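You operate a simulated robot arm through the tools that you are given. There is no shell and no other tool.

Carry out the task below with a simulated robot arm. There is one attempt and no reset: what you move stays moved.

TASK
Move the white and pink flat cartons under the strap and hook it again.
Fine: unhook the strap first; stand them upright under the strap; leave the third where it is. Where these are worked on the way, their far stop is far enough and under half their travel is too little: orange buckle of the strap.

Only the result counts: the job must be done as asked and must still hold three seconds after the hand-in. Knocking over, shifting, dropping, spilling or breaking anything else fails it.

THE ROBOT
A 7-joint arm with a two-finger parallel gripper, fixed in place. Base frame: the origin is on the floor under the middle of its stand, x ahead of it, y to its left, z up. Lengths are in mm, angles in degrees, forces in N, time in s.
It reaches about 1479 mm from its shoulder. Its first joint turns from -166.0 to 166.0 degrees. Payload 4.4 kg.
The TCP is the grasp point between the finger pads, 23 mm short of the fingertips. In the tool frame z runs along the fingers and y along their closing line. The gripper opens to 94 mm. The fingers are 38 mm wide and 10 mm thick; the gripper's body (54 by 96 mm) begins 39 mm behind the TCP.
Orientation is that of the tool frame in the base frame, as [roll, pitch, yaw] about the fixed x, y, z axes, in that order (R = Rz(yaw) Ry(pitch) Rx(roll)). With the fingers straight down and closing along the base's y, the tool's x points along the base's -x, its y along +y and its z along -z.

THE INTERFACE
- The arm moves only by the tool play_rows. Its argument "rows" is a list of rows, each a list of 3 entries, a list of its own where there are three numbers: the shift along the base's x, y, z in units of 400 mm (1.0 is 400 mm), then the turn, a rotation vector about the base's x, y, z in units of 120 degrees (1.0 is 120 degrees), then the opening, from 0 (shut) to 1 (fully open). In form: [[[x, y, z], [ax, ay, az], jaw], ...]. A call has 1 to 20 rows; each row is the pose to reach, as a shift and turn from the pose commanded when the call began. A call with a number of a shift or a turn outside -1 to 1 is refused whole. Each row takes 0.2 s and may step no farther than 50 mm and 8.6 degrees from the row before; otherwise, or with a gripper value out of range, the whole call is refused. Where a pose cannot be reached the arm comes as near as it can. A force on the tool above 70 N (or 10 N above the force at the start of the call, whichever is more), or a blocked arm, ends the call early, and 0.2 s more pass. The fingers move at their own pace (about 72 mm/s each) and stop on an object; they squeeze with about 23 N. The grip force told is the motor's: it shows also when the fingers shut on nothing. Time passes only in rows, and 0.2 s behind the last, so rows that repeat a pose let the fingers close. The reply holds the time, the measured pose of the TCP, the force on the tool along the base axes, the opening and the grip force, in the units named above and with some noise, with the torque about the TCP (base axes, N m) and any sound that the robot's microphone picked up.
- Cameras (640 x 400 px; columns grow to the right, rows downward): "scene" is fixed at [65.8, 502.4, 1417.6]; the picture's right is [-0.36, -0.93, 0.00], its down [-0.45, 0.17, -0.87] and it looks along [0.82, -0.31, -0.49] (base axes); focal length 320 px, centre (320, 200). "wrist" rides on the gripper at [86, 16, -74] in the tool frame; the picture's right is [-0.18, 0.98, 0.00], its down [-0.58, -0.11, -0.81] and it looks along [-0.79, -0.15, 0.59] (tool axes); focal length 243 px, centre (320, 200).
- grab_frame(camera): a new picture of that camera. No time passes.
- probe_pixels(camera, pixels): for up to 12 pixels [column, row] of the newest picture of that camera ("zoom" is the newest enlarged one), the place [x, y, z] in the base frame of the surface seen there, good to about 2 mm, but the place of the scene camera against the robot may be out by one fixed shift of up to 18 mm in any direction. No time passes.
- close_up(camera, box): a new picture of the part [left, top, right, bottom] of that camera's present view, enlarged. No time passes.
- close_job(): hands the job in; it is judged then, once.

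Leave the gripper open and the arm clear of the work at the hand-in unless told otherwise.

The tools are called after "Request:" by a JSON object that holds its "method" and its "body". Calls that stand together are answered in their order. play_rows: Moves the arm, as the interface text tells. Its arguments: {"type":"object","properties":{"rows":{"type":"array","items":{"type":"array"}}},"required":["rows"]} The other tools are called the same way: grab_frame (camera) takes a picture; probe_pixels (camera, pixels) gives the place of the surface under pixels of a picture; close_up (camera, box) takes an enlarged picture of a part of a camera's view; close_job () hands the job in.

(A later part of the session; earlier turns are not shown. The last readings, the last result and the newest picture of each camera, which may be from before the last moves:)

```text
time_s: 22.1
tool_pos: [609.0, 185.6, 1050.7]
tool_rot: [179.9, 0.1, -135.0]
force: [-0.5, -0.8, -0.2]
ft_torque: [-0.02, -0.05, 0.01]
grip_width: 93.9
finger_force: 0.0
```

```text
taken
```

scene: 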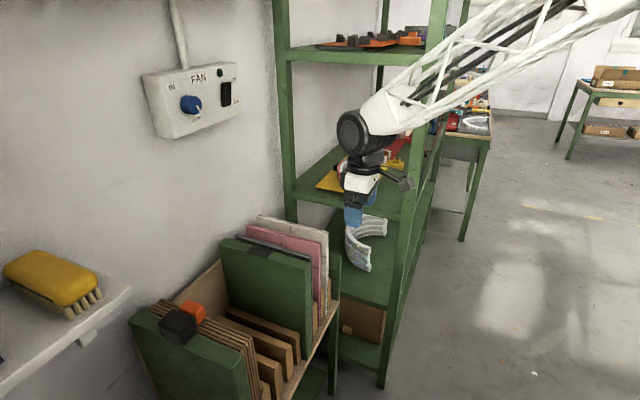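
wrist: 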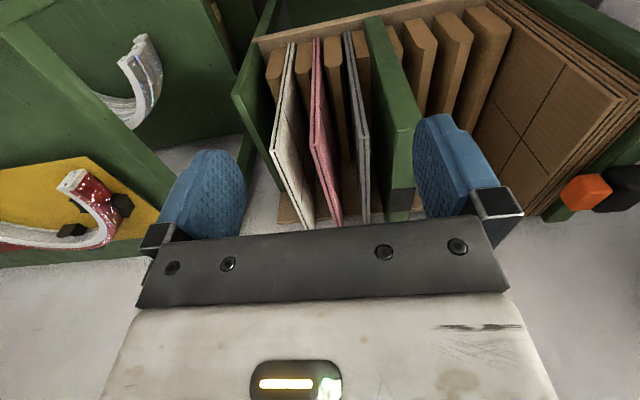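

Very good view of the cartons' front edges and tops. I enlarge this area to measure thickness, lean and slot limits.

Request:
{"method": "close_up", "body": {"camera": "wrist", "box": [240, 20, 400, 120]}}

Request:
{"method": "close_up", "body": {"camera": "wrist", "box": [240, 120, 400, 235]}}

```text
4.00 times, centred on (320, 70) of wrist
```

zoom: 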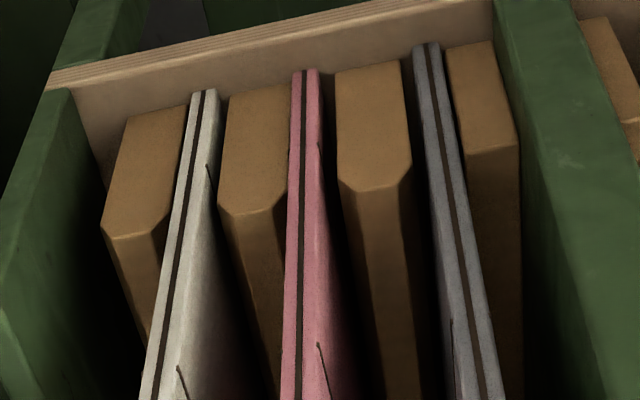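

```text
3.48 times, centred on (320, 178) of wrist
```

zoom: 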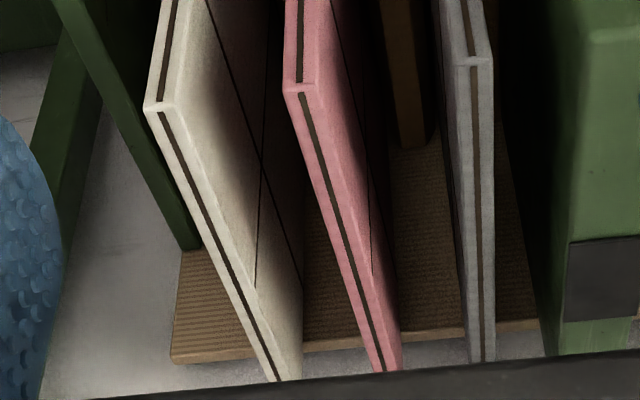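

Probing the top corners in this zoom: white (150,107),(176,102), pink (286,90),(312,86), grey (456,62),(492,62), and their far ends.

Request:
{"method": "probe_pixels", "body": {"camera": "zoom", "pixels": [[150, 110], [173, 106], [287, 92], [309, 89], [459, 66], [488, 66], [278, 373], [296, 365], [379, 360], [396, 355], [475, 350], [490, 350]]}}

Request:
{"method": "close_up", "body": {"camera": "wrist", "box": [240, 20, 400, 120]}}

Request:
{"method": "probe_pixels", "body": {"camera": "zoom", "pixels": [[194, 97], [215, 95], [296, 76], [317, 76], [418, 50], [438, 48], [150, 380], [188, 340], [288, 350], [318, 320], [230, 185], [340, 180]]}}

```text
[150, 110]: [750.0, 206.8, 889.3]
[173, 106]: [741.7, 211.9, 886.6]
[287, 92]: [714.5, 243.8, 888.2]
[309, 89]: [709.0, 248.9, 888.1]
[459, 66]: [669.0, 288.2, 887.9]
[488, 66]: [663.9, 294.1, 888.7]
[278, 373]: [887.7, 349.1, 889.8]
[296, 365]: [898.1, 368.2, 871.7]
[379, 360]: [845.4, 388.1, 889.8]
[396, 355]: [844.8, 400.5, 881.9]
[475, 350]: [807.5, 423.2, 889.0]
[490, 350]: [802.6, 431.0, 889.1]
```

```text
4.00 times, centred on (320, 70) of wrist
```

zoom: 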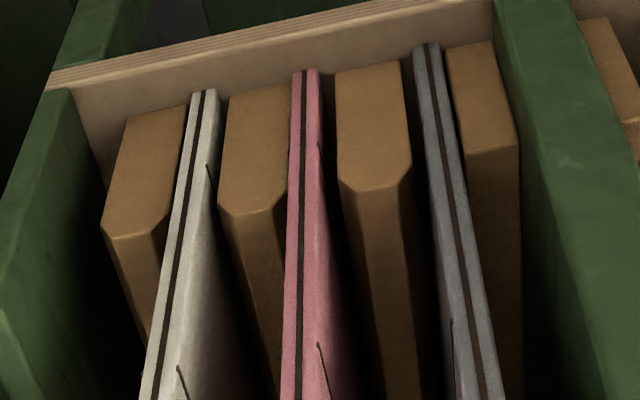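

```text
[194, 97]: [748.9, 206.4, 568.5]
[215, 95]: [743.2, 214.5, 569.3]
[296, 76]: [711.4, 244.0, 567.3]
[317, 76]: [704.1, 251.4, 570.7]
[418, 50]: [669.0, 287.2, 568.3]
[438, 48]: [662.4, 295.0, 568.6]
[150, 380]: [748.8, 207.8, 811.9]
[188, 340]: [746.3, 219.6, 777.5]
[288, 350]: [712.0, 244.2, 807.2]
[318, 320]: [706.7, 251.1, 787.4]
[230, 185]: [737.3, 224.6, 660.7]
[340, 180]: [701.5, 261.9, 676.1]
```

Readings: white carton t≈-379, pink ≈-327, grey ≈-265, each ~10 mm thick, vertical, z 566–889, s 676–912. I move above the white carton's mid-top (x≈829, y≈293, z≈960) with the jaw narrowed to ~42 mm.

Request:
{"method": "play_rows", "body": {"rows": [[[0.092, 0.0452, -0.0375], [0, 0, 0], 0.45], [[0.1841, 0.0904, -0.075], [0, 0, 0], 0.45], [[0.2761, 0.1356, -0.1125], [0, 0, 0], 0.45], [[0.3682, 0.1808, -0.15], [0, 0, 0], 0.45], [[0.4602, 0.226, -0.1875], [0, 0, 0], 0.45], [[0.5523, 0.2713, -0.225], [0, 0, 0], 0.45], [[0.5523, 0.2713, -0.225], [0, 0, 0], 0.45]]}}

Request:
{"method": "grab_frame", "body": {"camera": "wrist"}}

Request:
{"method": "grab_frame", "body": {"camera": "scene"}}

```text
time_s: 23.7
tool_pos: [831.9, 292.9, 961.6]
tool_rot: [179.9, 0.1, -135.3]
force: [-0.2, -0.1, 0.4]
ft_torque: [0.01, -0.01, 0.01]
grip_width: 42.6
finger_force: 0.0
```

```text
taken
```

wrist: 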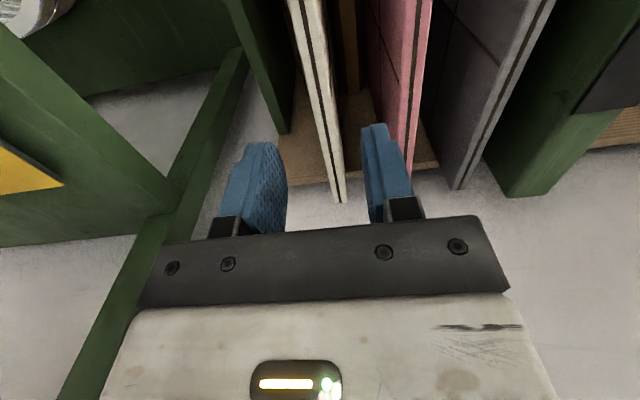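

```text
taken
```

scene: 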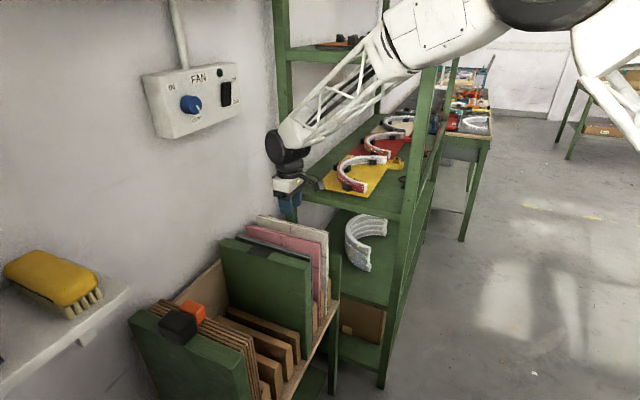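

I probe the top strip of the white carton (310,60),(335,180) from the wrist and the green beam at left (150,250) for clearance.

Request:
{"method": "probe_pixels", "body": {"camera": "wrist", "pixels": [[295, 10], [318, 8], [326, 150], [335, 150], [336, 190], [344, 190], [405, 120], [414, 120], [150, 250], [110, 320], [200, 150], [60, 130]]}}

Request:
{"method": "close_up", "body": {"camera": "wrist", "box": [270, 80, 430, 220]}}

Request:
{"method": "close_up", "body": {"camera": "scene", "box": [220, 60, 460, 280]}}

```text
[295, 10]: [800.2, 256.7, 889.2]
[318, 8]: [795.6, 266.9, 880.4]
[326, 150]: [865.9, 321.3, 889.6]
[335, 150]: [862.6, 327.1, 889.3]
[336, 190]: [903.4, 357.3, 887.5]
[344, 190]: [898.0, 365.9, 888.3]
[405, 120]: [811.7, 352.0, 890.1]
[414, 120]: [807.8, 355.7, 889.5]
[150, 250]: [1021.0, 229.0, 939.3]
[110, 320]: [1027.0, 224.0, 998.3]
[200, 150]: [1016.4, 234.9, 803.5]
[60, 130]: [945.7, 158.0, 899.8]
```

```text
2.86 times, centred on (350, 150) of wrist
```

zoom: 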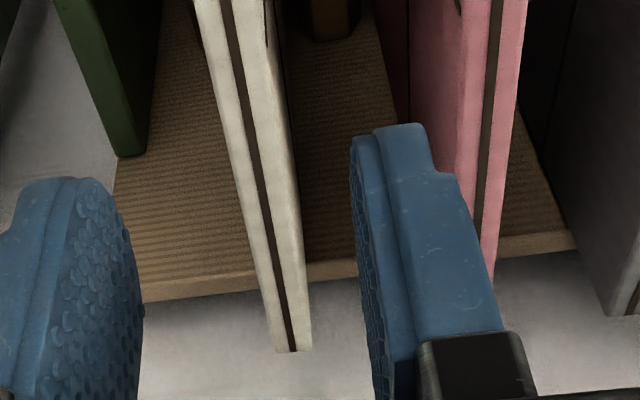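

```text
1.82 times, centred on (340, 170) of scene
```

zoom: 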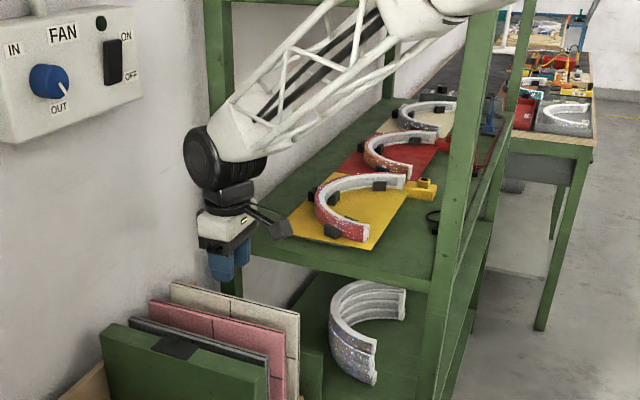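

White's top strip spans t≈-385…-375; the TCP at t≈-381 is centred on it. I lower 84 mm to z≈877 (fingertips 35 mm down the sides) and close.

Request:
{"method": "play_rows", "body": {"rows": [[[0, 0, -0.08], [0, 0, 0], 0.45], [[0, 0, -0.15], [0, 0, 0], 0.45], [[0, 0, -0.21], [0, 0, 0], 0.45], [[0, 0, -0.21], [0, 0, 0], 0.3], [[0, 0, -0.21], [0, 0, 0], 0.15], [[0, 0, -0.21], [0, 0, 0], 0.05], [[0, 0, -0.21], [0, 0, 0], 0.05]]}}

Request:
{"method": "grab_frame", "body": {"camera": "wrist"}}

```text
time_s: 25.3
tool_pos: [830.5, 292.7, 876.9]
tool_rot: [180.0, 0.2, -135.3]
force: [-0.1, 0.2, 0.3]
ft_torque: [0.0, 0.01, 0.05]
grip_width: 13.6
finger_force: 22.9
```

```text
taken
```

wrist: 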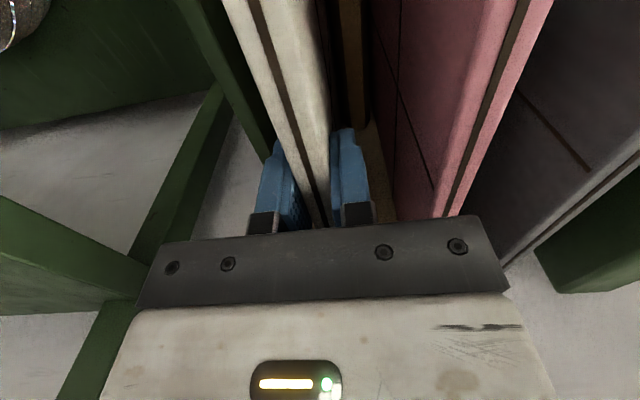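

Gripped at 13.6 mm with 23 N. I lift straight up 140 mm so its bottom clears the dividers (690).

Request:
{"method": "play_rows", "body": {"rows": [[[0, 0, 0.02], [0, 0, 0], 0], [[0, 0, 0.06], [0, 0, 0], 0], [[0, 0, 0.12], [0, 0, 0], 0], [[0, 0, 0.18], [0, 0, 0], 0], [[0, 0, 0.24], [0, 0, 0], 0], [[0, 0, 0.3], [0, 0, 0], 0], [[0, 0, 0.35], [0, 0, 0], 0], [[0, 0, 0.35], [0, 0, 0], 0]]}}

Request:
{"method": "grab_frame", "body": {"camera": "wrist"}}

Request:
{"method": "close_up", "body": {"camera": "scene", "box": [160, 120, 400, 360]}}

```text
time_s: 27.1
tool_pos: [829.7, 293.1, 1017.6]
tool_rot: [179.9, 0.1, -135.2]
force: [0.0, -0.8, -0.3]
ft_torque: [0.02, 0.01, -0.01]
grip_width: 13.8
finger_force: 23.0
```

```text
taken
```

wrist: 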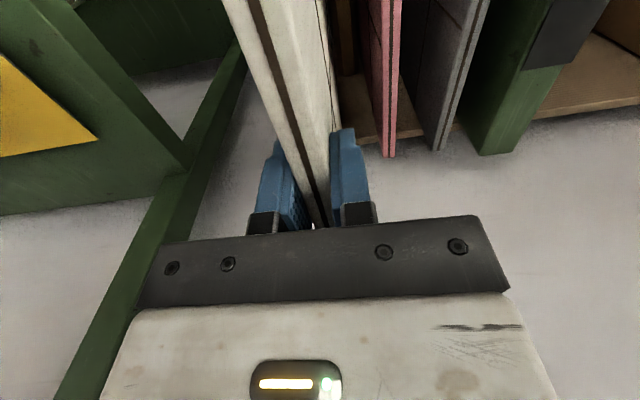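

```text
1.67 times, centred on (280, 240) of scene
```

zoom: 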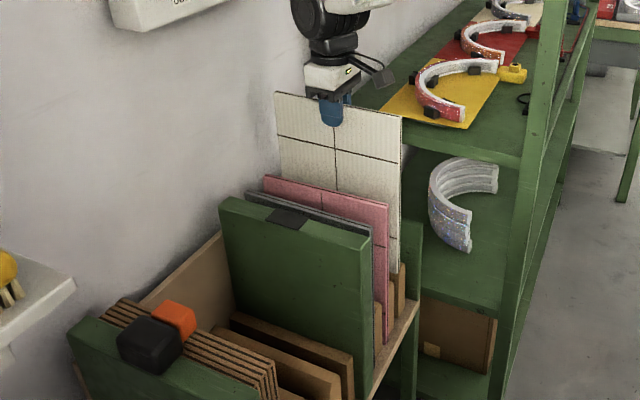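

White is free (bottom ~z 706). I rise 15 mm more and pull it 275 mm toward the robot (-u) so it clears the walls' front edges.

Request:
{"method": "play_rows", "body": {"rows": [[[0, 0, 0.0375], [0, 0, 0], 0], [[-0.05, -0.05, 0.0375], [0, 0, 0], 0], [[-0.12, -0.12, 0.0375], [0, 0, 0], 0], [[-0.19, -0.19, 0.0375], [0, 0, 0], 0], [[-0.26, -0.26, 0.0375], [0, 0, 0], 0], [[-0.33, -0.33, 0.0375], [0, 0, 0], 0], [[-0.4, -0.4, 0.0375], [0, 0, 0], 0], [[-0.45, -0.45, 0.0375], [0, 0, 0], 0], [[-0.486, -0.486, 0.0375], [0, 0, 0], 0], [[-0.486, -0.486, 0.0375], [0, 0, 0], 0]]}}

Request:
{"method": "grab_frame", "body": {"camera": "wrist"}}

Request:
{"method": "grab_frame", "body": {"camera": "scene"}}

```text
time_s: 29.3
tool_pos: [635.2, 98.0, 1030.9]
tool_rot: [179.9, 0.2, -135.1]
force: [-0.4, -0.3, -1.0]
ft_torque: [-0.04, -0.02, -0.01]
grip_width: 13.8
finger_force: 23.1
```

```text
taken
```

wrist: 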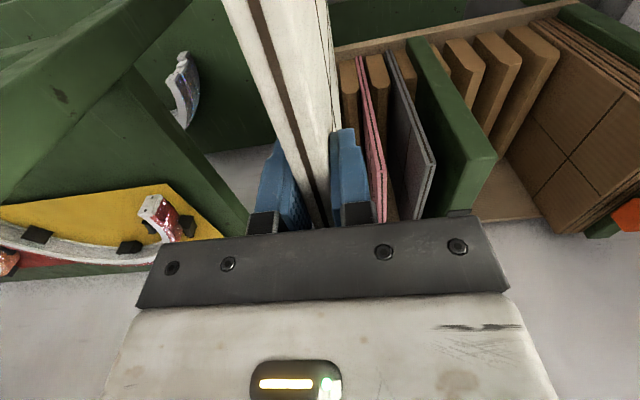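

```text
taken
```

scene: 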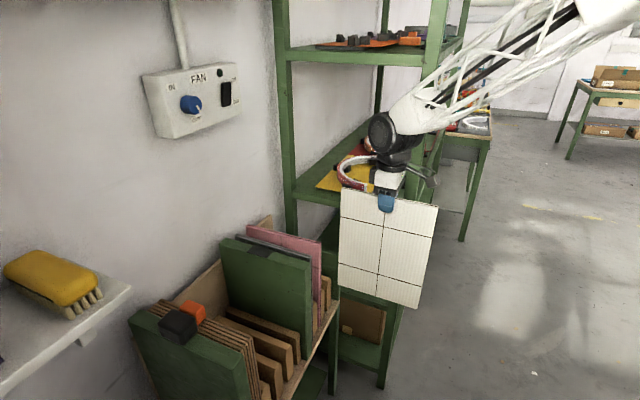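

White is clear of the rack front. Now I carry it along +v by 271 mm to line up with slot B (t≈-108.5).

Request:
{"method": "play_rows", "body": {"rows": [[[-0.04, 0.04, 0], [0, 0, 0], 0], [[-0.11, 0.11, 0], [0, 0, 0], 0], [[-0.18, 0.18, 0], [0, 0, 0], 0], [[-0.25, 0.25, 0], [0, 0, 0], 0], [[-0.32, 0.32, 0], [0, 0, 0], 0], [[-0.39, 0.39, 0], [0, 0, 0], 0], [[-0.45, 0.45, 0], [0, 0, 0], 0], [[-0.4798, 0.4798, 0], [0, 0, 0], 0], [[-0.4798, 0.4798, 0], [0, 0, 0], 0]]}}

Request:
{"method": "grab_frame", "body": {"camera": "wrist"}}

Request:
{"method": "grab_frame", "body": {"camera": "scene"}}

```text
time_s: 31.3
tool_pos: [445.5, 291.9, 1033.3]
tool_rot: [179.8, 0.1, -135.2]
force: [-0.6, 0.8, -1.8]
ft_torque: [-0.01, 0.0, -0.04]
grip_width: 13.7
finger_force: 23.4
```

```text
taken
```

wrist: 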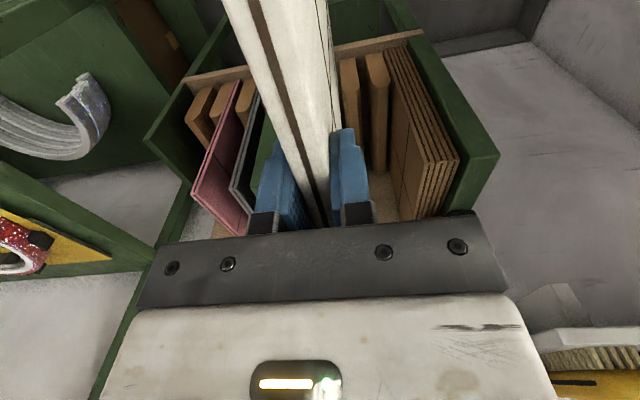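

```text
taken
```

scene: 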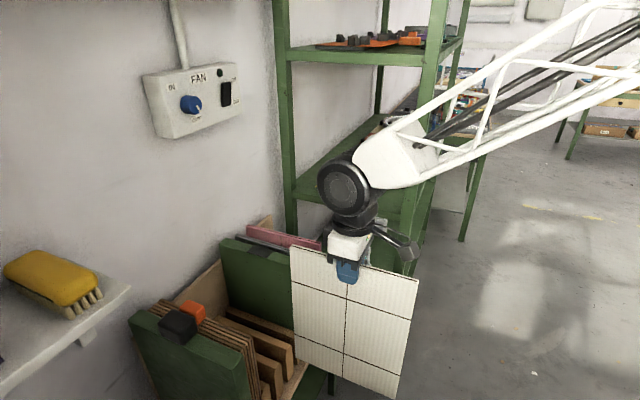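

I check the carton hangs vertical by probing its face at top and bottom corners in the scene picture, and divider positions.

Request:
{"method": "probe_pixels", "body": {"camera": "scene", "pixels": [[297, 252], [412, 282], [300, 345], [392, 390], [320, 300], [385, 330], [245, 318], [285, 345], [225, 330], [270, 385]]}}

Request:
{"method": "close_up", "body": {"camera": "wrist", "box": [320, 20, 480, 140]}}

```text
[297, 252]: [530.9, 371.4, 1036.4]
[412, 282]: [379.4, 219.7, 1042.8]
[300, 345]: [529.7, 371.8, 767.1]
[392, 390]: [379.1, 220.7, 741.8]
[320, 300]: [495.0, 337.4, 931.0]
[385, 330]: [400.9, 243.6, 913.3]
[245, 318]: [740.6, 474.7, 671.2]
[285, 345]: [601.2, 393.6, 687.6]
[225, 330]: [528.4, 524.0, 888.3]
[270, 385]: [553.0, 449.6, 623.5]
```

```text
3.33 times, centred on (400, 80) of wrist
```

zoom: 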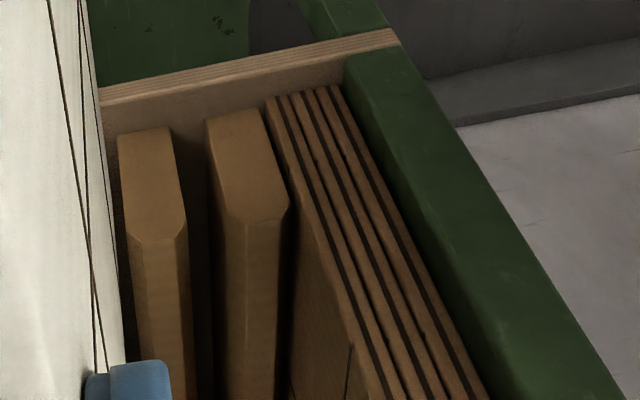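

The carton hangs vertical. I re-measure D3/D4 from this wrist zoom to confirm the slot position: D3 left edge (122,180), right (184,190), D4 left (212,170), right (285,200).

Request:
{"method": "probe_pixels", "body": {"camera": "zoom", "pixels": [[120, 150], [124, 225], [131, 237], [163, 234], [180, 180], [187, 224], [208, 140], [216, 200], [250, 216], [282, 222], [288, 205], [150, 200]]}}

```text
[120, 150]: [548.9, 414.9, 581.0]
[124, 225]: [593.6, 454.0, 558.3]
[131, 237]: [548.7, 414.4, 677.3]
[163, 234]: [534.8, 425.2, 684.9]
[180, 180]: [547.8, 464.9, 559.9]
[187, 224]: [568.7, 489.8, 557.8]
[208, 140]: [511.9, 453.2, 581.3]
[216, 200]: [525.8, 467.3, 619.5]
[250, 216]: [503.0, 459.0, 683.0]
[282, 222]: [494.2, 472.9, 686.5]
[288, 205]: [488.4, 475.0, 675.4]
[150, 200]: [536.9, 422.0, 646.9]
```

Slot B is confirmed at t≈-122…-95; the carton (t -115…-102) fits. I push it 275 mm in +u above the dividers.

Request:
{"method": "play_rows", "body": {"rows": [[[0.04, 0.04, 0], [0, 0, 0], 0], [[0.11, 0.11, 0], [0, 0, 0], 0], [[0.18, 0.18, 0], [0, 0, 0], 0], [[0.25, 0.25, 0], [0, 0, 0], 0], [[0.32, 0.32, 0], [0, 0, 0], 0], [[0.39, 0.39, 0], [0, 0, 0], 0], [[0.45, 0.45, 0], [0, 0, 0], 0], [[0.482, 0.482, 0], [0, 0, 0], 0], [[0.482, 0.482, 0], [0, 0, 0], 0]]}}

Request:
{"method": "grab_frame", "body": {"camera": "wrist"}}

Request:
{"method": "close_up", "body": {"camera": "scene", "box": [120, 160, 360, 400]}}

```text
time_s: 33.3
tool_pos: [636.4, 484.2, 1031.2]
tool_rot: [179.9, 0.1, -135.1]
force: [-0.1, -0.3, -1.4]
ft_torque: [0.03, -0.03, -0.01]
grip_width: 14.0
finger_force: 23.3
```

```text
taken
```

wrist: 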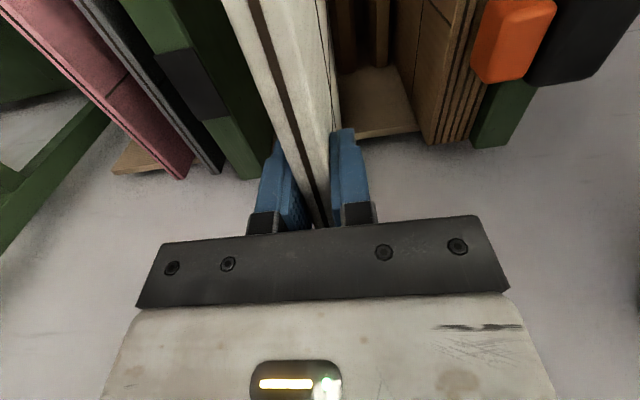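

```text
1.67 times, centred on (240, 280) of scene
```

zoom: 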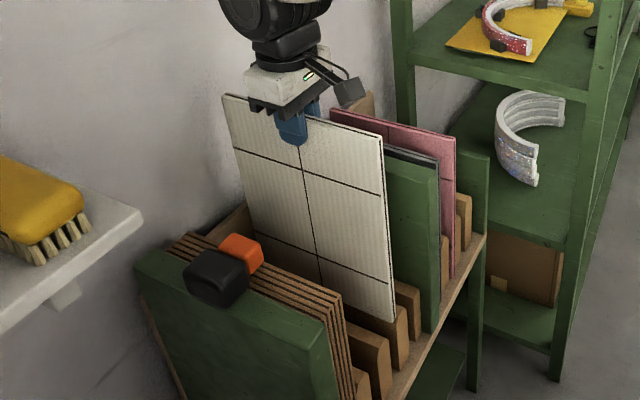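

Aligned at t≈-107.6, s≈792. I lower 145 mm into slot B, checking the force.

Request:
{"method": "play_rows", "body": {"rows": [[[0, 0, -0.04], [0, 0, 0], 0], [[0, 0, -0.1], [0, 0, 0], 0], [[0, 0, -0.16], [0, 0, 0], 0], [[0, 0, -0.22], [0, 0, 0], 0], [[0, 0, -0.28], [0, 0, 0], 0], [[0, 0, -0.33], [0, 0, 0], 0], [[0, 0, -0.3625], [0, 0, 0], 0]]}}

Request:
{"method": "grab_frame", "body": {"camera": "wrist"}}

Request:
{"method": "close_up", "body": {"camera": "scene", "box": [120, 200, 360, 400]}}

```text
time_s: 34.9
tool_pos: [636.4, 484.8, 886.8]
tool_rot: [179.9, 0.1, -135.2]
force: [-0.3, -0.4, -1.1]
ft_torque: [0.01, -0.02, 0.01]
grip_width: 13.7
finger_force: 22.8
```

```text
taken
```

wrist: 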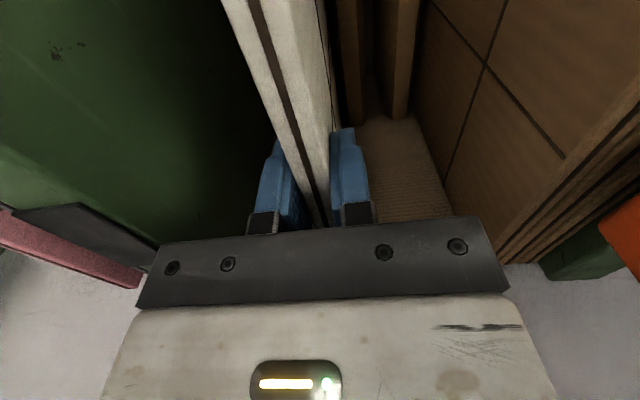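

```text
2.00 times, centred on (240, 300) of scene
```

zoom: 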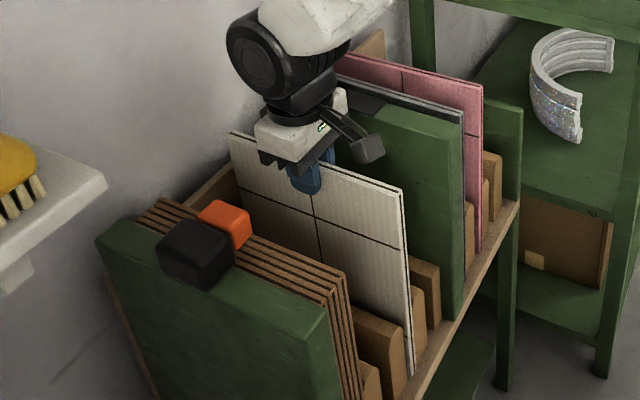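

It has entered slot B without contact. I lower 8 mm more, then in 1 mm steps until floor contact.

Request:
{"method": "play_rows", "body": {"rows": [[[0, 0, -0.01], [0, 0, 0], 0], [[0, 0, -0.02], [0, 0, 0], 0]]}}

Request:
{"method": "play_rows", "body": {"rows": [[[0, 0, -0.0025], [0, 0, 0], 0]]}}

Request:
{"method": "play_rows", "body": {"rows": [[[0, 0, -0.0025], [0, 0, 0], 0]]}}

```text
time_s: 35.5
tool_pos: [637.9, 483.9, 878.7]
tool_rot: [179.9, 0.1, -135.2]
force: [-0.2, -0.3, -0.8]
ft_torque: [0.01, -0.01, 0.02]
grip_width: 13.6
finger_force: 23.2
```

```text
time_s: 35.9
tool_pos: [636.7, 483.5, 877.9]
tool_rot: [179.8, 0.1, -135.2]
force: [-0.1, 0.5, -2.2]
ft_torque: [0.0, -0.01, -0.01]
grip_width: 13.6
finger_force: 23.1
```

```text
time_s: 36.3
tool_pos: [636.5, 482.7, 877.4]
tool_rot: [179.9, 0.2, -135.2]
force: [-0.6, -0.3, 2.4]
ft_torque: [-0.38, 0.47, -0.04]
grip_width: 13.7
finger_force: 23.0
```

Contact begins (+2.4 N, torque). One more 0.6 mm for firm seating.

Request:
{"method": "play_rows", "body": {"rows": [[[0, 0, -0.0015], [0, 0, 0], 0], [[0, 0, -0.0015], [0, 0, 0], 0]]}}

```text
time_s: 36.9
tool_pos: [638.0, 484.4, 877.5]
tool_rot: [179.8, 0.1, -135.2]
force: [-3.4, -3.5, 14.3]
ft_torque: [-0.28, 0.34, 0.03]
grip_width: 13.8
finger_force: 22.9
```

Seated with 14 N. I open to ~42 mm and look before rising.

Request:
{"method": "play_rows", "body": {"rows": [[[0, 0, 0.0005], [0, 0, 0], 0.2], [[0, 0, 0.0005], [0, 0, 0], 0.35], [[0, 0, 0.0005], [0, 0, 0], 0.45], [[0, 0, 0.0005], [0, 0, 0], 0.45]]}}

Request:
{"method": "grab_frame", "body": {"camera": "wrist"}}

```text
time_s: 37.9
tool_pos: [636.9, 484.1, 877.3]
tool_rot: [179.9, 0.1, -135.2]
force: [0.0, -0.5, 0.7]
ft_torque: [0.01, -0.03, -0.04]
grip_width: 42.4
finger_force: 0.1
```

```text
taken
```

wrist: 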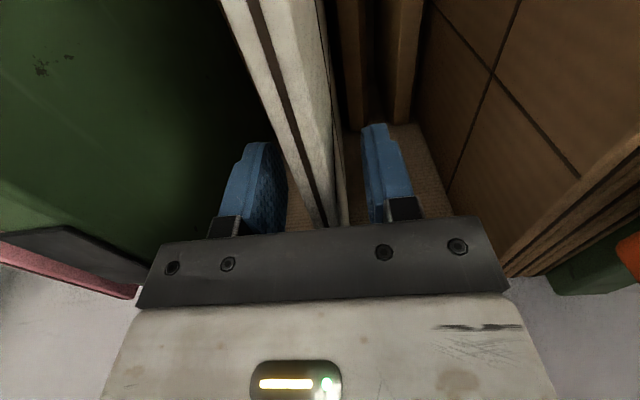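

White stands free and vertical. I rise 95 mm and look at it.

Request:
{"method": "play_rows", "body": {"rows": [[[0, 0, 0.04], [0, 0, 0], 0.45], [[0, 0, 0.1], [0, 0, 0], 0.45], [[0, 0, 0.17], [0, 0, 0], 0.45], [[0, 0, 0.24], [0, 0, 0], 0.45]]}}

Request:
{"method": "grab_frame", "body": {"camera": "wrist"}}

Request:
{"method": "close_up", "body": {"camera": "scene", "box": [120, 200, 360, 400]}}

```text
time_s: 38.9
tool_pos: [636.6, 482.2, 971.6]
tool_rot: [180.0, 0.1, -135.2]
force: [-1.1, -1.1, -0.5]
ft_torque: [0.02, 0.05, -0.01]
grip_width: 42.4
finger_force: 0.0
```

```text
taken
```

wrist: 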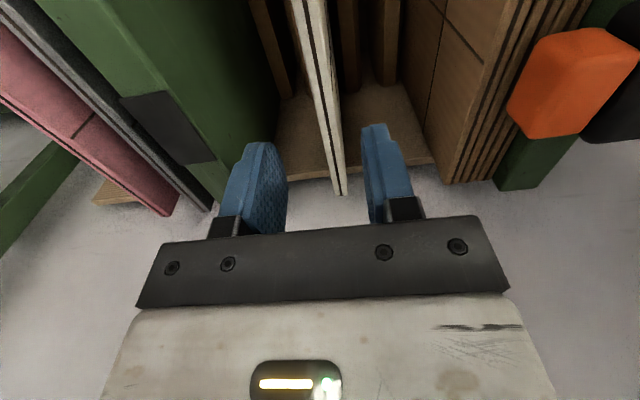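

```text
2.00 times, centred on (240, 300) of scene
```

zoom: 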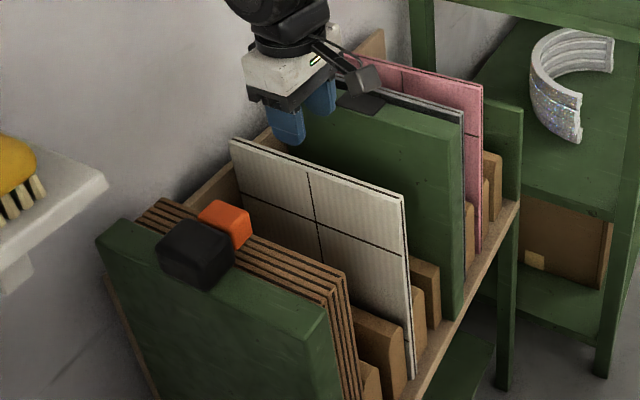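

White stands well in slot B. Now I move 219 mm along -v to above the pink carton (t≈-327).

Request:
{"method": "play_rows", "body": {"rows": [[[0.06, -0.06, 0], [0, 0, 0], 0.45], [[0.13, -0.13, 0], [0, 0, 0], 0.45], [[0.2, -0.2, 0], [0, 0, 0], 0.45], [[0.27, -0.27, 0], [0, 0, 0], 0.45], [[0.34, -0.34, 0], [0, 0, 0], 0.45], [[0.3872, -0.3872, -0.02], [0, 0, 0], 0.45], [[0.3872, -0.3872, -0.02], [0, 0, 0], 0.45]]}}

Request:
{"method": "grab_frame", "body": {"camera": "wrist"}}

```text
time_s: 40.5
tool_pos: [792.7, 328.7, 963.5]
tool_rot: [179.9, 0.2, -135.2]
force: [0.0, 0.1, 0.1]
ft_torque: [-0.01, 0.0, 0.02]
grip_width: 42.6
finger_force: 0.1
```

```text
taken
```

wrist: 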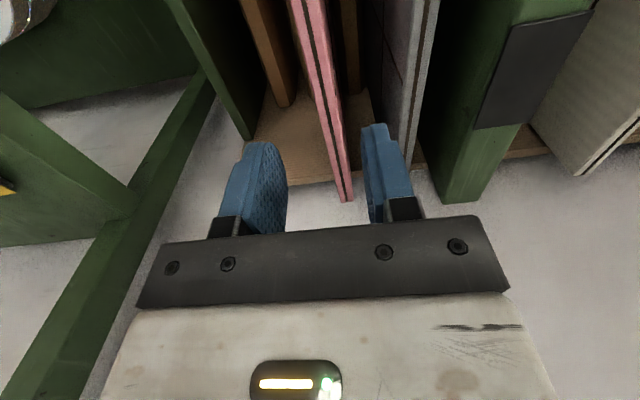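

I probe the pink top strip to check centring.

Request:
{"method": "probe_pixels", "body": {"camera": "wrist", "pixels": [[292, 10], [318, 10], [322, 120], [335, 120], [335, 170], [346, 170], [340, 195], [350, 195], [410, 120], [418, 120]]}}

Request:
{"method": "close_up", "body": {"camera": "wrist", "box": [270, 60, 430, 220]}}

```text
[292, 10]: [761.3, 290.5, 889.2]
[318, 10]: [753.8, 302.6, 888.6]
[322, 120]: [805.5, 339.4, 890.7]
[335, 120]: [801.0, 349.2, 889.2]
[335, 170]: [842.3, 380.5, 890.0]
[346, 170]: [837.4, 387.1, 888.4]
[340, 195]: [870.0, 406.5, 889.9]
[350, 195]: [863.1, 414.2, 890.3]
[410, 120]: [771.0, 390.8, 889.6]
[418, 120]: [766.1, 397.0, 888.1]
```

```text
2.50 times, centred on (350, 140) of wrist
```

zoom: 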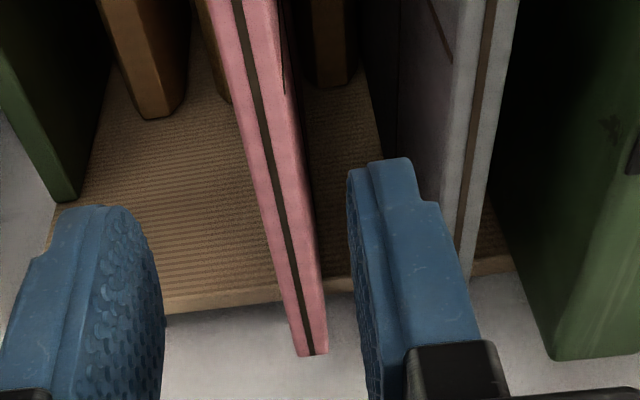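

Pink's centre is at t≈-324.7 here; I shift 3 mm in +v, lower 87 mm to z≈877 and close.

Request:
{"method": "play_rows", "body": {"rows": [[[-0.0053, 0.0053, 0], [0, 0, 0], 0.45], [[-0.0053, 0.0053, -0.08], [0, 0, 0], 0.45], [[-0.0053, 0.0053, -0.15], [0, 0, 0], 0.45], [[-0.0053, 0.0053, -0.2175], [0, 0, 0], 0.45], [[-0.0053, 0.0053, -0.2175], [0, 0, 0], 0.3], [[-0.0053, 0.0053, -0.2175], [0, 0, 0], 0.15], [[-0.0053, 0.0053, -0.2175], [0, 0, 0], 0.05], [[-0.0053, 0.0053, -0.2175], [0, 0, 0], 0.0]]}}

Request:
{"method": "grab_frame", "body": {"camera": "wrist"}}

```text
time_s: 42.3
tool_pos: [790.1, 329.6, 878.7]
tool_rot: [179.9, 0.1, -135.3]
force: [0.2, -0.2, -0.8]
ft_torque: [-0.01, -0.09, 0.0]
grip_width: 13.8
finger_force: 22.7
```

```text
taken
```

wrist: 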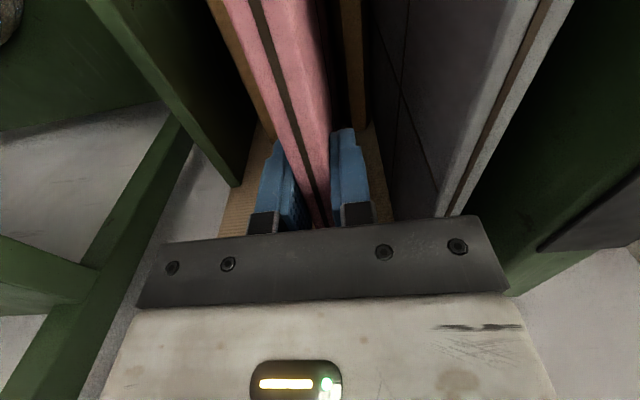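

Pink is gripped (13.8 mm). I lift 155 mm straight up.

Request:
{"method": "play_rows", "body": {"rows": [[[0, 0, 0.02], [0, 0, 0], 0], [[0, 0, 0.06], [0, 0, 0], 0], [[0, 0, 0.12], [0, 0, 0], 0], [[0, 0, 0.18], [0, 0, 0], 0], [[0, 0, 0.24], [0, 0, 0], 0], [[0, 0, 0.3], [0, 0, 0], 0], [[0, 0, 0.36], [0, 0, 0], 0], [[0, 0, 0.3875], [0, 0, 0], 0], [[0, 0, 0.3875], [0, 0, 0], 0]]}}

Request:
{"method": "grab_frame", "body": {"camera": "wrist"}}

Request:
{"method": "close_up", "body": {"camera": "scene", "box": [120, 160, 360, 400]}}

```text
time_s: 44.3
tool_pos: [788.1, 329.0, 1033.1]
tool_rot: [180.0, 0.2, -135.3]
force: [-1.0, -0.5, -1.1]
ft_torque: [0.0, 0.01, -0.03]
grip_width: 13.8
finger_force: 23.0
```

```text
taken
```

wrist: 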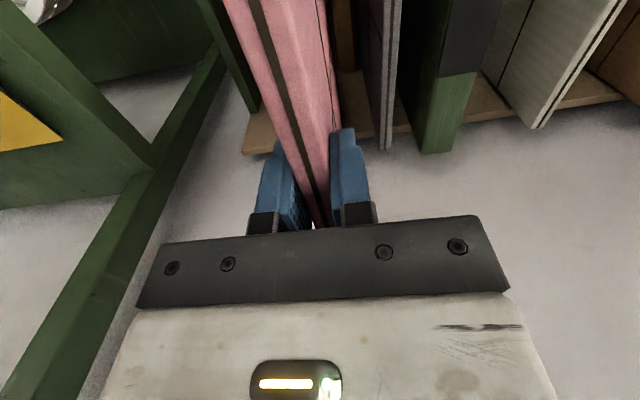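

```text
1.67 times, centred on (240, 280) of scene
```

zoom: 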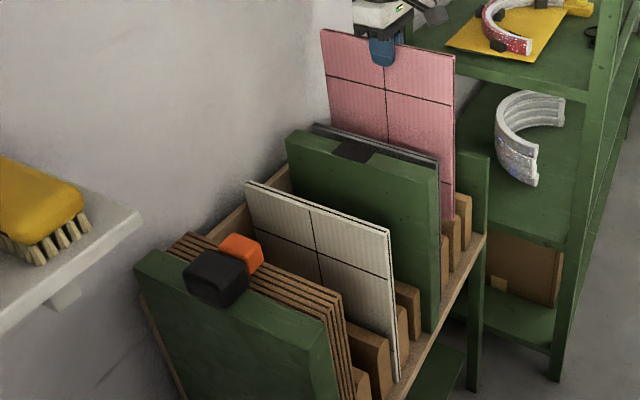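

Pink is clear of the dividers. I pull it 275 mm toward -u.

Request:
{"method": "play_rows", "body": {"rows": [[[-0.05, -0.05, 0], [0, 0, 0], 0], [[-0.12, -0.12, 0], [0, 0, 0], 0], [[-0.19, -0.19, 0], [0, 0, 0], 0], [[-0.26, -0.26, 0], [0, 0, 0], 0], [[-0.33, -0.33, 0], [0, 0, 0], 0], [[-0.4, -0.4, 0], [0, 0, 0], 0], [[-0.45, -0.45, 0], [0, 0, 0], 0], [[-0.486, -0.486, 0], [0, 0, 0], 0], [[-0.486, -0.486, 0], [0, 0, 0], 0]]}}

Request:
{"method": "grab_frame", "body": {"camera": "wrist"}}

Request:
{"method": "grab_frame", "body": {"camera": "scene"}}

```text
time_s: 46.3
tool_pos: [594.4, 135.7, 1032.5]
tool_rot: [179.9, 0.1, -135.1]
force: [0.3, -0.9, -1.8]
ft_torque: [0.0, 0.0, 0.01]
grip_width: 13.7
finger_force: 22.8
```

```text
taken
```

wrist: 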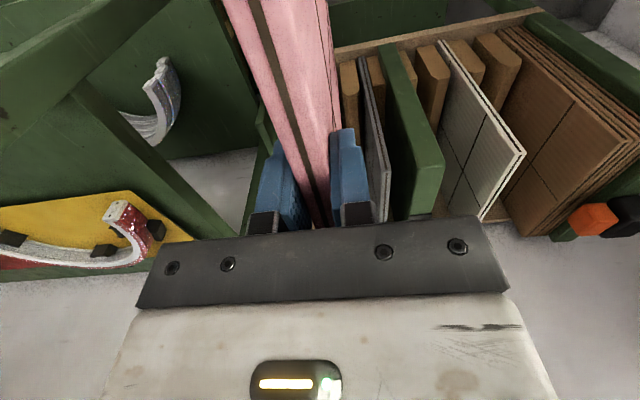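

```text
taken
```

scene: 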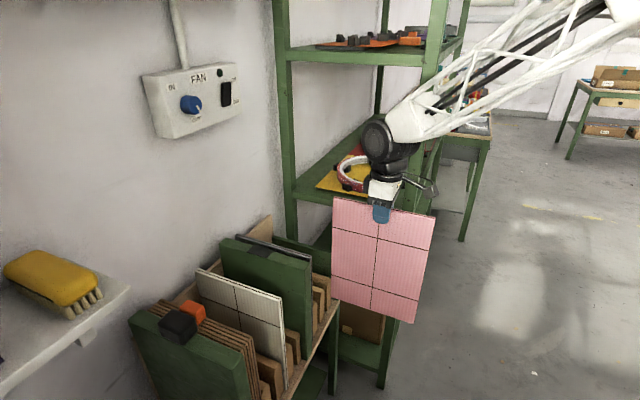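

Now I carry pink along +v by 161 mm to line up with slot A (t≈-164).

Request:
{"method": "play_rows", "body": {"rows": [[[-0.05, 0.05, 0], [0, 0, 0], 0], [[-0.12, 0.12, 0], [0, 0, 0], 0], [[-0.19, 0.19, 0], [0, 0, 0], 0], [[-0.25, 0.25, 0], [0, 0, 0], 0], [[-0.2846, 0.2846, 0], [0, 0, 0], 0], [[-0.2846, 0.2846, 0], [0, 0, 0], 0]]}}

Request:
{"method": "grab_frame", "body": {"camera": "wrist"}}

Request:
{"method": "close_up", "body": {"camera": "wrist", "box": [320, 30, 480, 150]}}

```text
time_s: 47.7
tool_pos: [481.9, 250.4, 1032.0]
tool_rot: [179.9, 0.1, -135.2]
force: [0.5, 0.4, -1.4]
ft_torque: [0.0, 0.01, 0.0]
grip_width: 13.8
finger_force: 23.1
```

```text
taken
```

wrist: 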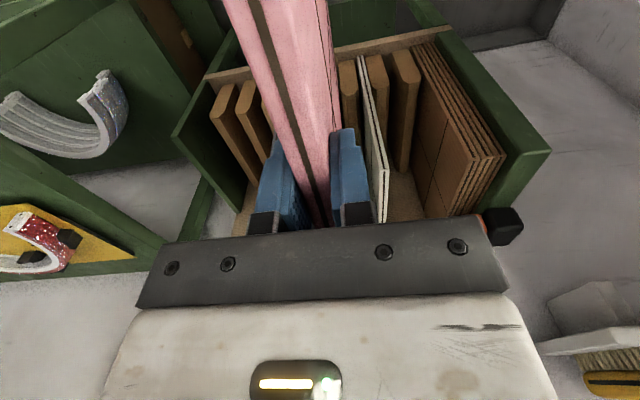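

```text
3.33 times, centred on (400, 90) of wrist
```

zoom: 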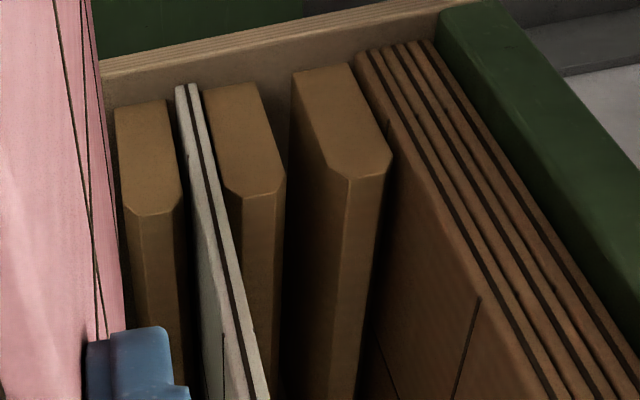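

I probe D2's left edge (117,180), its right (180,200), white's bottom (178,92),(198,90) and top front (245,390),(268,390).

Request:
{"method": "probe_pixels", "body": {"camera": "zoom", "pixels": [[117, 150], [123, 195], [135, 213], [170, 212], [180, 190], [179, 92], [198, 90], [224, 330], [258, 340], [212, 160], [228, 190], [283, 180]]}}

Request:
{"method": "probe_pixels", "body": {"camera": "wrist", "pixels": [[377, 160], [384, 160], [384, 190], [388, 190]]}}

```text
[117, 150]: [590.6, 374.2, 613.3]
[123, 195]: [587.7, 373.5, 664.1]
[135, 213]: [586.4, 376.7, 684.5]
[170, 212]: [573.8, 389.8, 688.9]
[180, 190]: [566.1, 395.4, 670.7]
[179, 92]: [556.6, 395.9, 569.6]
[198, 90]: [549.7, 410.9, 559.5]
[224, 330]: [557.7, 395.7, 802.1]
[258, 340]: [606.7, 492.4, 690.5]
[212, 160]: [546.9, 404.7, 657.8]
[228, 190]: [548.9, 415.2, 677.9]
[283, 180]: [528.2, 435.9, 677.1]
```

```text
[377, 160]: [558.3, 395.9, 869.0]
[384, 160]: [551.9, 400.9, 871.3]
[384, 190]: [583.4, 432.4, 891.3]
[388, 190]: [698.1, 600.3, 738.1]
```

White is vertical (t -114.6 top and bottom). Slot A spans t≈-177…-152; pink at -163.7 lines up. I push it 275 mm in +u.

Request:
{"method": "play_rows", "body": {"rows": [[[0.04, 0.04, 0], [0, 0, 0], 0], [[0.11, 0.11, 0], [0, 0, 0], 0], [[0.18, 0.18, 0], [0, 0, 0], 0], [[0.25, 0.25, 0], [0, 0, 0], 0], [[0.32, 0.32, 0], [0, 0, 0], 0], [[0.39, 0.39, 0], [0, 0, 0], 0], [[0.45, 0.45, 0], [0, 0, 0], 0], [[0.4872, 0.4848, 0], [0, 0, 0], 0], [[0.4872, 0.4848, 0], [0, 0, 0], 0]]}}

Request:
{"method": "grab_frame", "body": {"camera": "wrist"}}

Request:
{"method": "close_up", "body": {"camera": "scene", "box": [120, 160, 360, 400]}}

```text
time_s: 49.7
tool_pos: [677.5, 446.0, 1031.5]
tool_rot: [179.9, 0.1, -135.2]
force: [-1.9, -2.3, -2.5]
ft_torque: [-0.56, 0.57, -0.01]
grip_width: 13.8
finger_force: 23.1
```

```text
taken
```

wrist: 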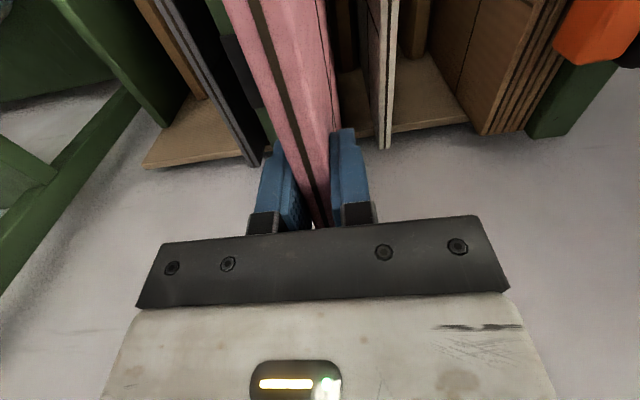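

```text
1.67 times, centred on (240, 280) of scene
```

zoom: 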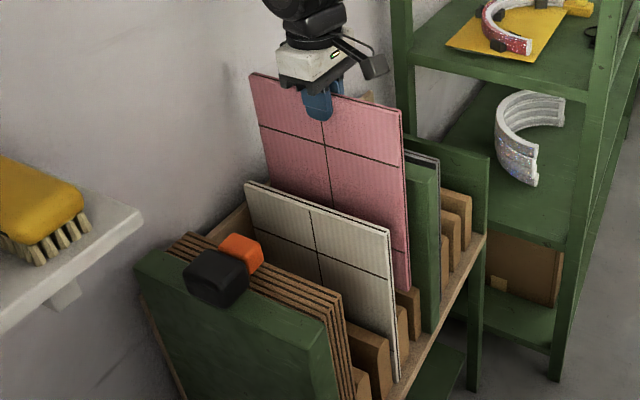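

A slight contact shows (torque 0.8 Nm, -u 3 N): pink's far edge touches the back board. I back off 4 mm in -u and re-read.

Request:
{"method": "play_rows", "body": {"rows": [[[-0.007, -0.007, 0], [0, 0, 0], 0], [[-0.0088, -0.0088, 0], [0, 0, 0], 0]]}}

```text
time_s: 50.3
tool_pos: [673.3, 441.6, 1032.8]
tool_rot: [179.9, 0.1, -135.2]
force: [-0.2, -0.2, -1.0]
ft_torque: [-0.02, 0.01, -0.01]
grip_width: 13.7
finger_force: 23.1
```

Contact gone (s≈788, t≈-164). I lower 145 mm into slot A.

Request:
{"method": "play_rows", "body": {"rows": [[[0, 0, -0.04], [0, 0, 0], 0], [[0, 0, -0.1], [0, 0, 0], 0], [[0, 0, -0.16], [0, 0, 0], 0], [[0, 0, -0.22], [0, 0, 0], 0], [[0, 0, -0.28], [0, 0, 0], 0], [[0, 0, -0.33], [0, 0, 0], 0], [[0, 0, -0.3625], [0, 0, 0], 0]]}}

Request:
{"method": "grab_frame", "body": {"camera": "wrist"}}

Request:
{"method": "close_up", "body": {"camera": "scene", "box": [120, 200, 360, 400]}}

```text
time_s: 51.9
tool_pos: [671.9, 441.4, 888.9]
tool_rot: [179.9, 0.1, -135.1]
force: [-0.4, -0.5, -1.4]
ft_torque: [0.01, -0.01, -0.03]
grip_width: 14.0
finger_force: 23.1
```

```text
taken
```

wrist: 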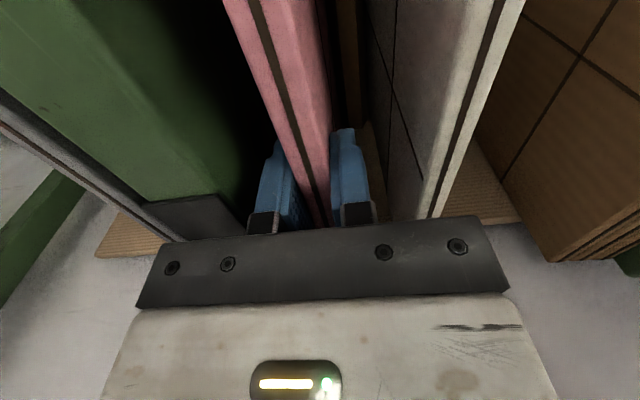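

```text
2.00 times, centred on (240, 300) of scene
```

zoom: 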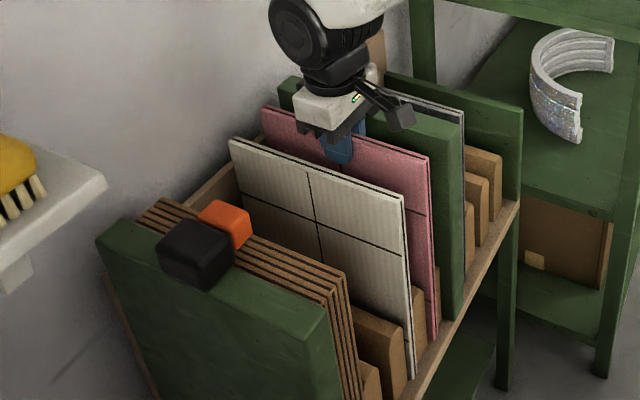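

Clean entry into slot A. I lower 8 mm, then 1 mm steps until contact.

Request:
{"method": "play_rows", "body": {"rows": [[[0, 0, -0.01], [0, 0, 0], 0], [[0, 0, -0.02], [0, 0, 0], 0]]}}

Request:
{"method": "play_rows", "body": {"rows": [[[0, 0, -0.0025], [0, 0, 0], 0]]}}

Request:
{"method": "play_rows", "body": {"rows": [[[0, 0, -0.0025], [0, 0, 0], 0]]}}

```text
time_s: 52.5
tool_pos: [672.2, 441.1, 880.0]
tool_rot: [179.8, 0.1, -135.2]
force: [0.1, -0.2, -1.2]
ft_torque: [-0.01, 0.0, 0.0]
grip_width: 13.6
finger_force: 23.2
```

```text
time_s: 52.9
tool_pos: [672.2, 439.3, 879.6]
tool_rot: [179.9, 0.1, -135.1]
force: [0.9, 0.0, -1.3]
ft_torque: [0.01, 0.0, -0.01]
grip_width: 14.0
finger_force: 22.8
```

```text
time_s: 53.3
tool_pos: [671.3, 440.7, 877.8]
tool_rot: [179.9, 0.1, -135.2]
force: [0.3, -0.2, -1.7]
ft_torque: [-0.03, -0.03, 0.03]
grip_width: 13.9
finger_force: 22.9
```

No contact yet; I continue in 1 mm steps.

Request:
{"method": "play_rows", "body": {"rows": [[[0, 0, -0.0025], [0, 0, 0], 0]]}}

Request:
{"method": "play_rows", "body": {"rows": [[[0, 0, -0.0015], [0, 0, 0], 0]]}}

```text
time_s: 53.7
tool_pos: [673.2, 440.6, 877.2]
tool_rot: [-180.0, 0.3, -135.2]
force: [-3.4, -3.3, 8.1]
ft_torque: [-0.11, 0.09, 0.01]
grip_width: 13.9
finger_force: 23.0
```

```text
time_s: 54.1
tool_pos: [673.8, 441.9, 877.6]
tool_rot: [179.9, 0.1, -135.2]
force: [-5.9, -4.9, 19.6]
ft_torque: [0.14, -0.14, 0.03]
grip_width: 13.8
finger_force: 23.0
```

Seated (19.6 N). I open to ~42 mm gently, then look.

Request:
{"method": "play_rows", "body": {"rows": [[[0, 0, 0.001], [0, 0, 0], 0.2], [[0, 0, 0.001], [0, 0, 0], 0.35], [[0, 0, 0.001], [0, 0, 0], 0.45], [[0, 0, 0.001], [0, 0, 0], 0.45]]}}

Request:
{"method": "grab_frame", "body": {"camera": "wrist"}}

```text
time_s: 55.1
tool_pos: [673.1, 440.9, 876.3]
tool_rot: [179.9, 0.1, -135.3]
force: [-1.2, 1.5, -1.7]
ft_torque: [-0.01, -0.02, 0.03]
grip_width: 41.1
finger_force: 0.0
```

```text
taken
```

wrist: 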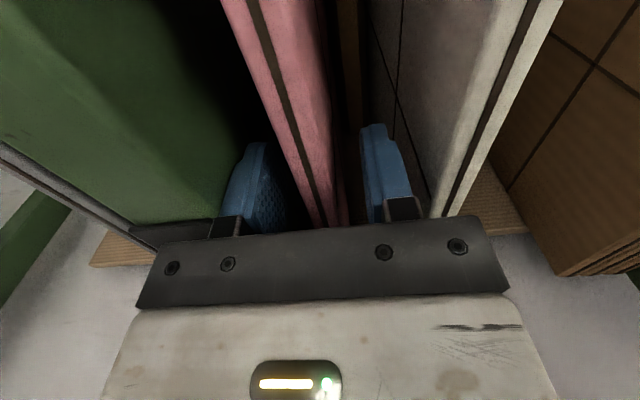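

Pink is free. I rise 100 mm and examine both cartons.

Request:
{"method": "play_rows", "body": {"rows": [[[0, 0, 0.04], [0, 0, 0], 0.45], [[0, 0, 0.1], [0, 0, 0], 0.45], [[0, 0, 0.18], [0, 0, 0], 0.45], [[0, 0, 0.26], [0, 0, 0], 0.45]]}}

Request:
{"method": "grab_frame", "body": {"camera": "wrist"}}

Request:
{"method": "close_up", "body": {"camera": "scene", "box": [120, 200, 360, 400]}}

```text
time_s: 56.1
tool_pos: [671.8, 441.3, 979.5]
tool_rot: [179.9, 0.1, -135.2]
force: [-0.3, 0.3, -0.1]
ft_torque: [0.0, 0.0, -0.01]
grip_width: 42.3
finger_force: 0.0
```

```text
taken
```

wrist: 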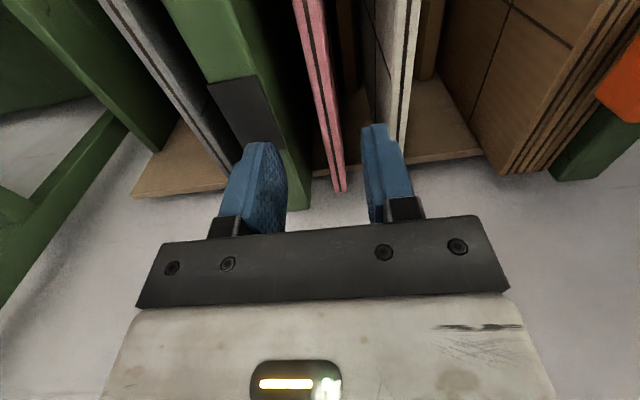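

```text
2.00 times, centred on (240, 300) of scene
```

zoom: 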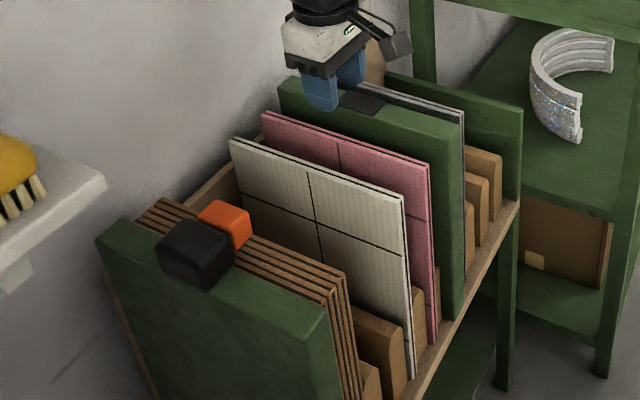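

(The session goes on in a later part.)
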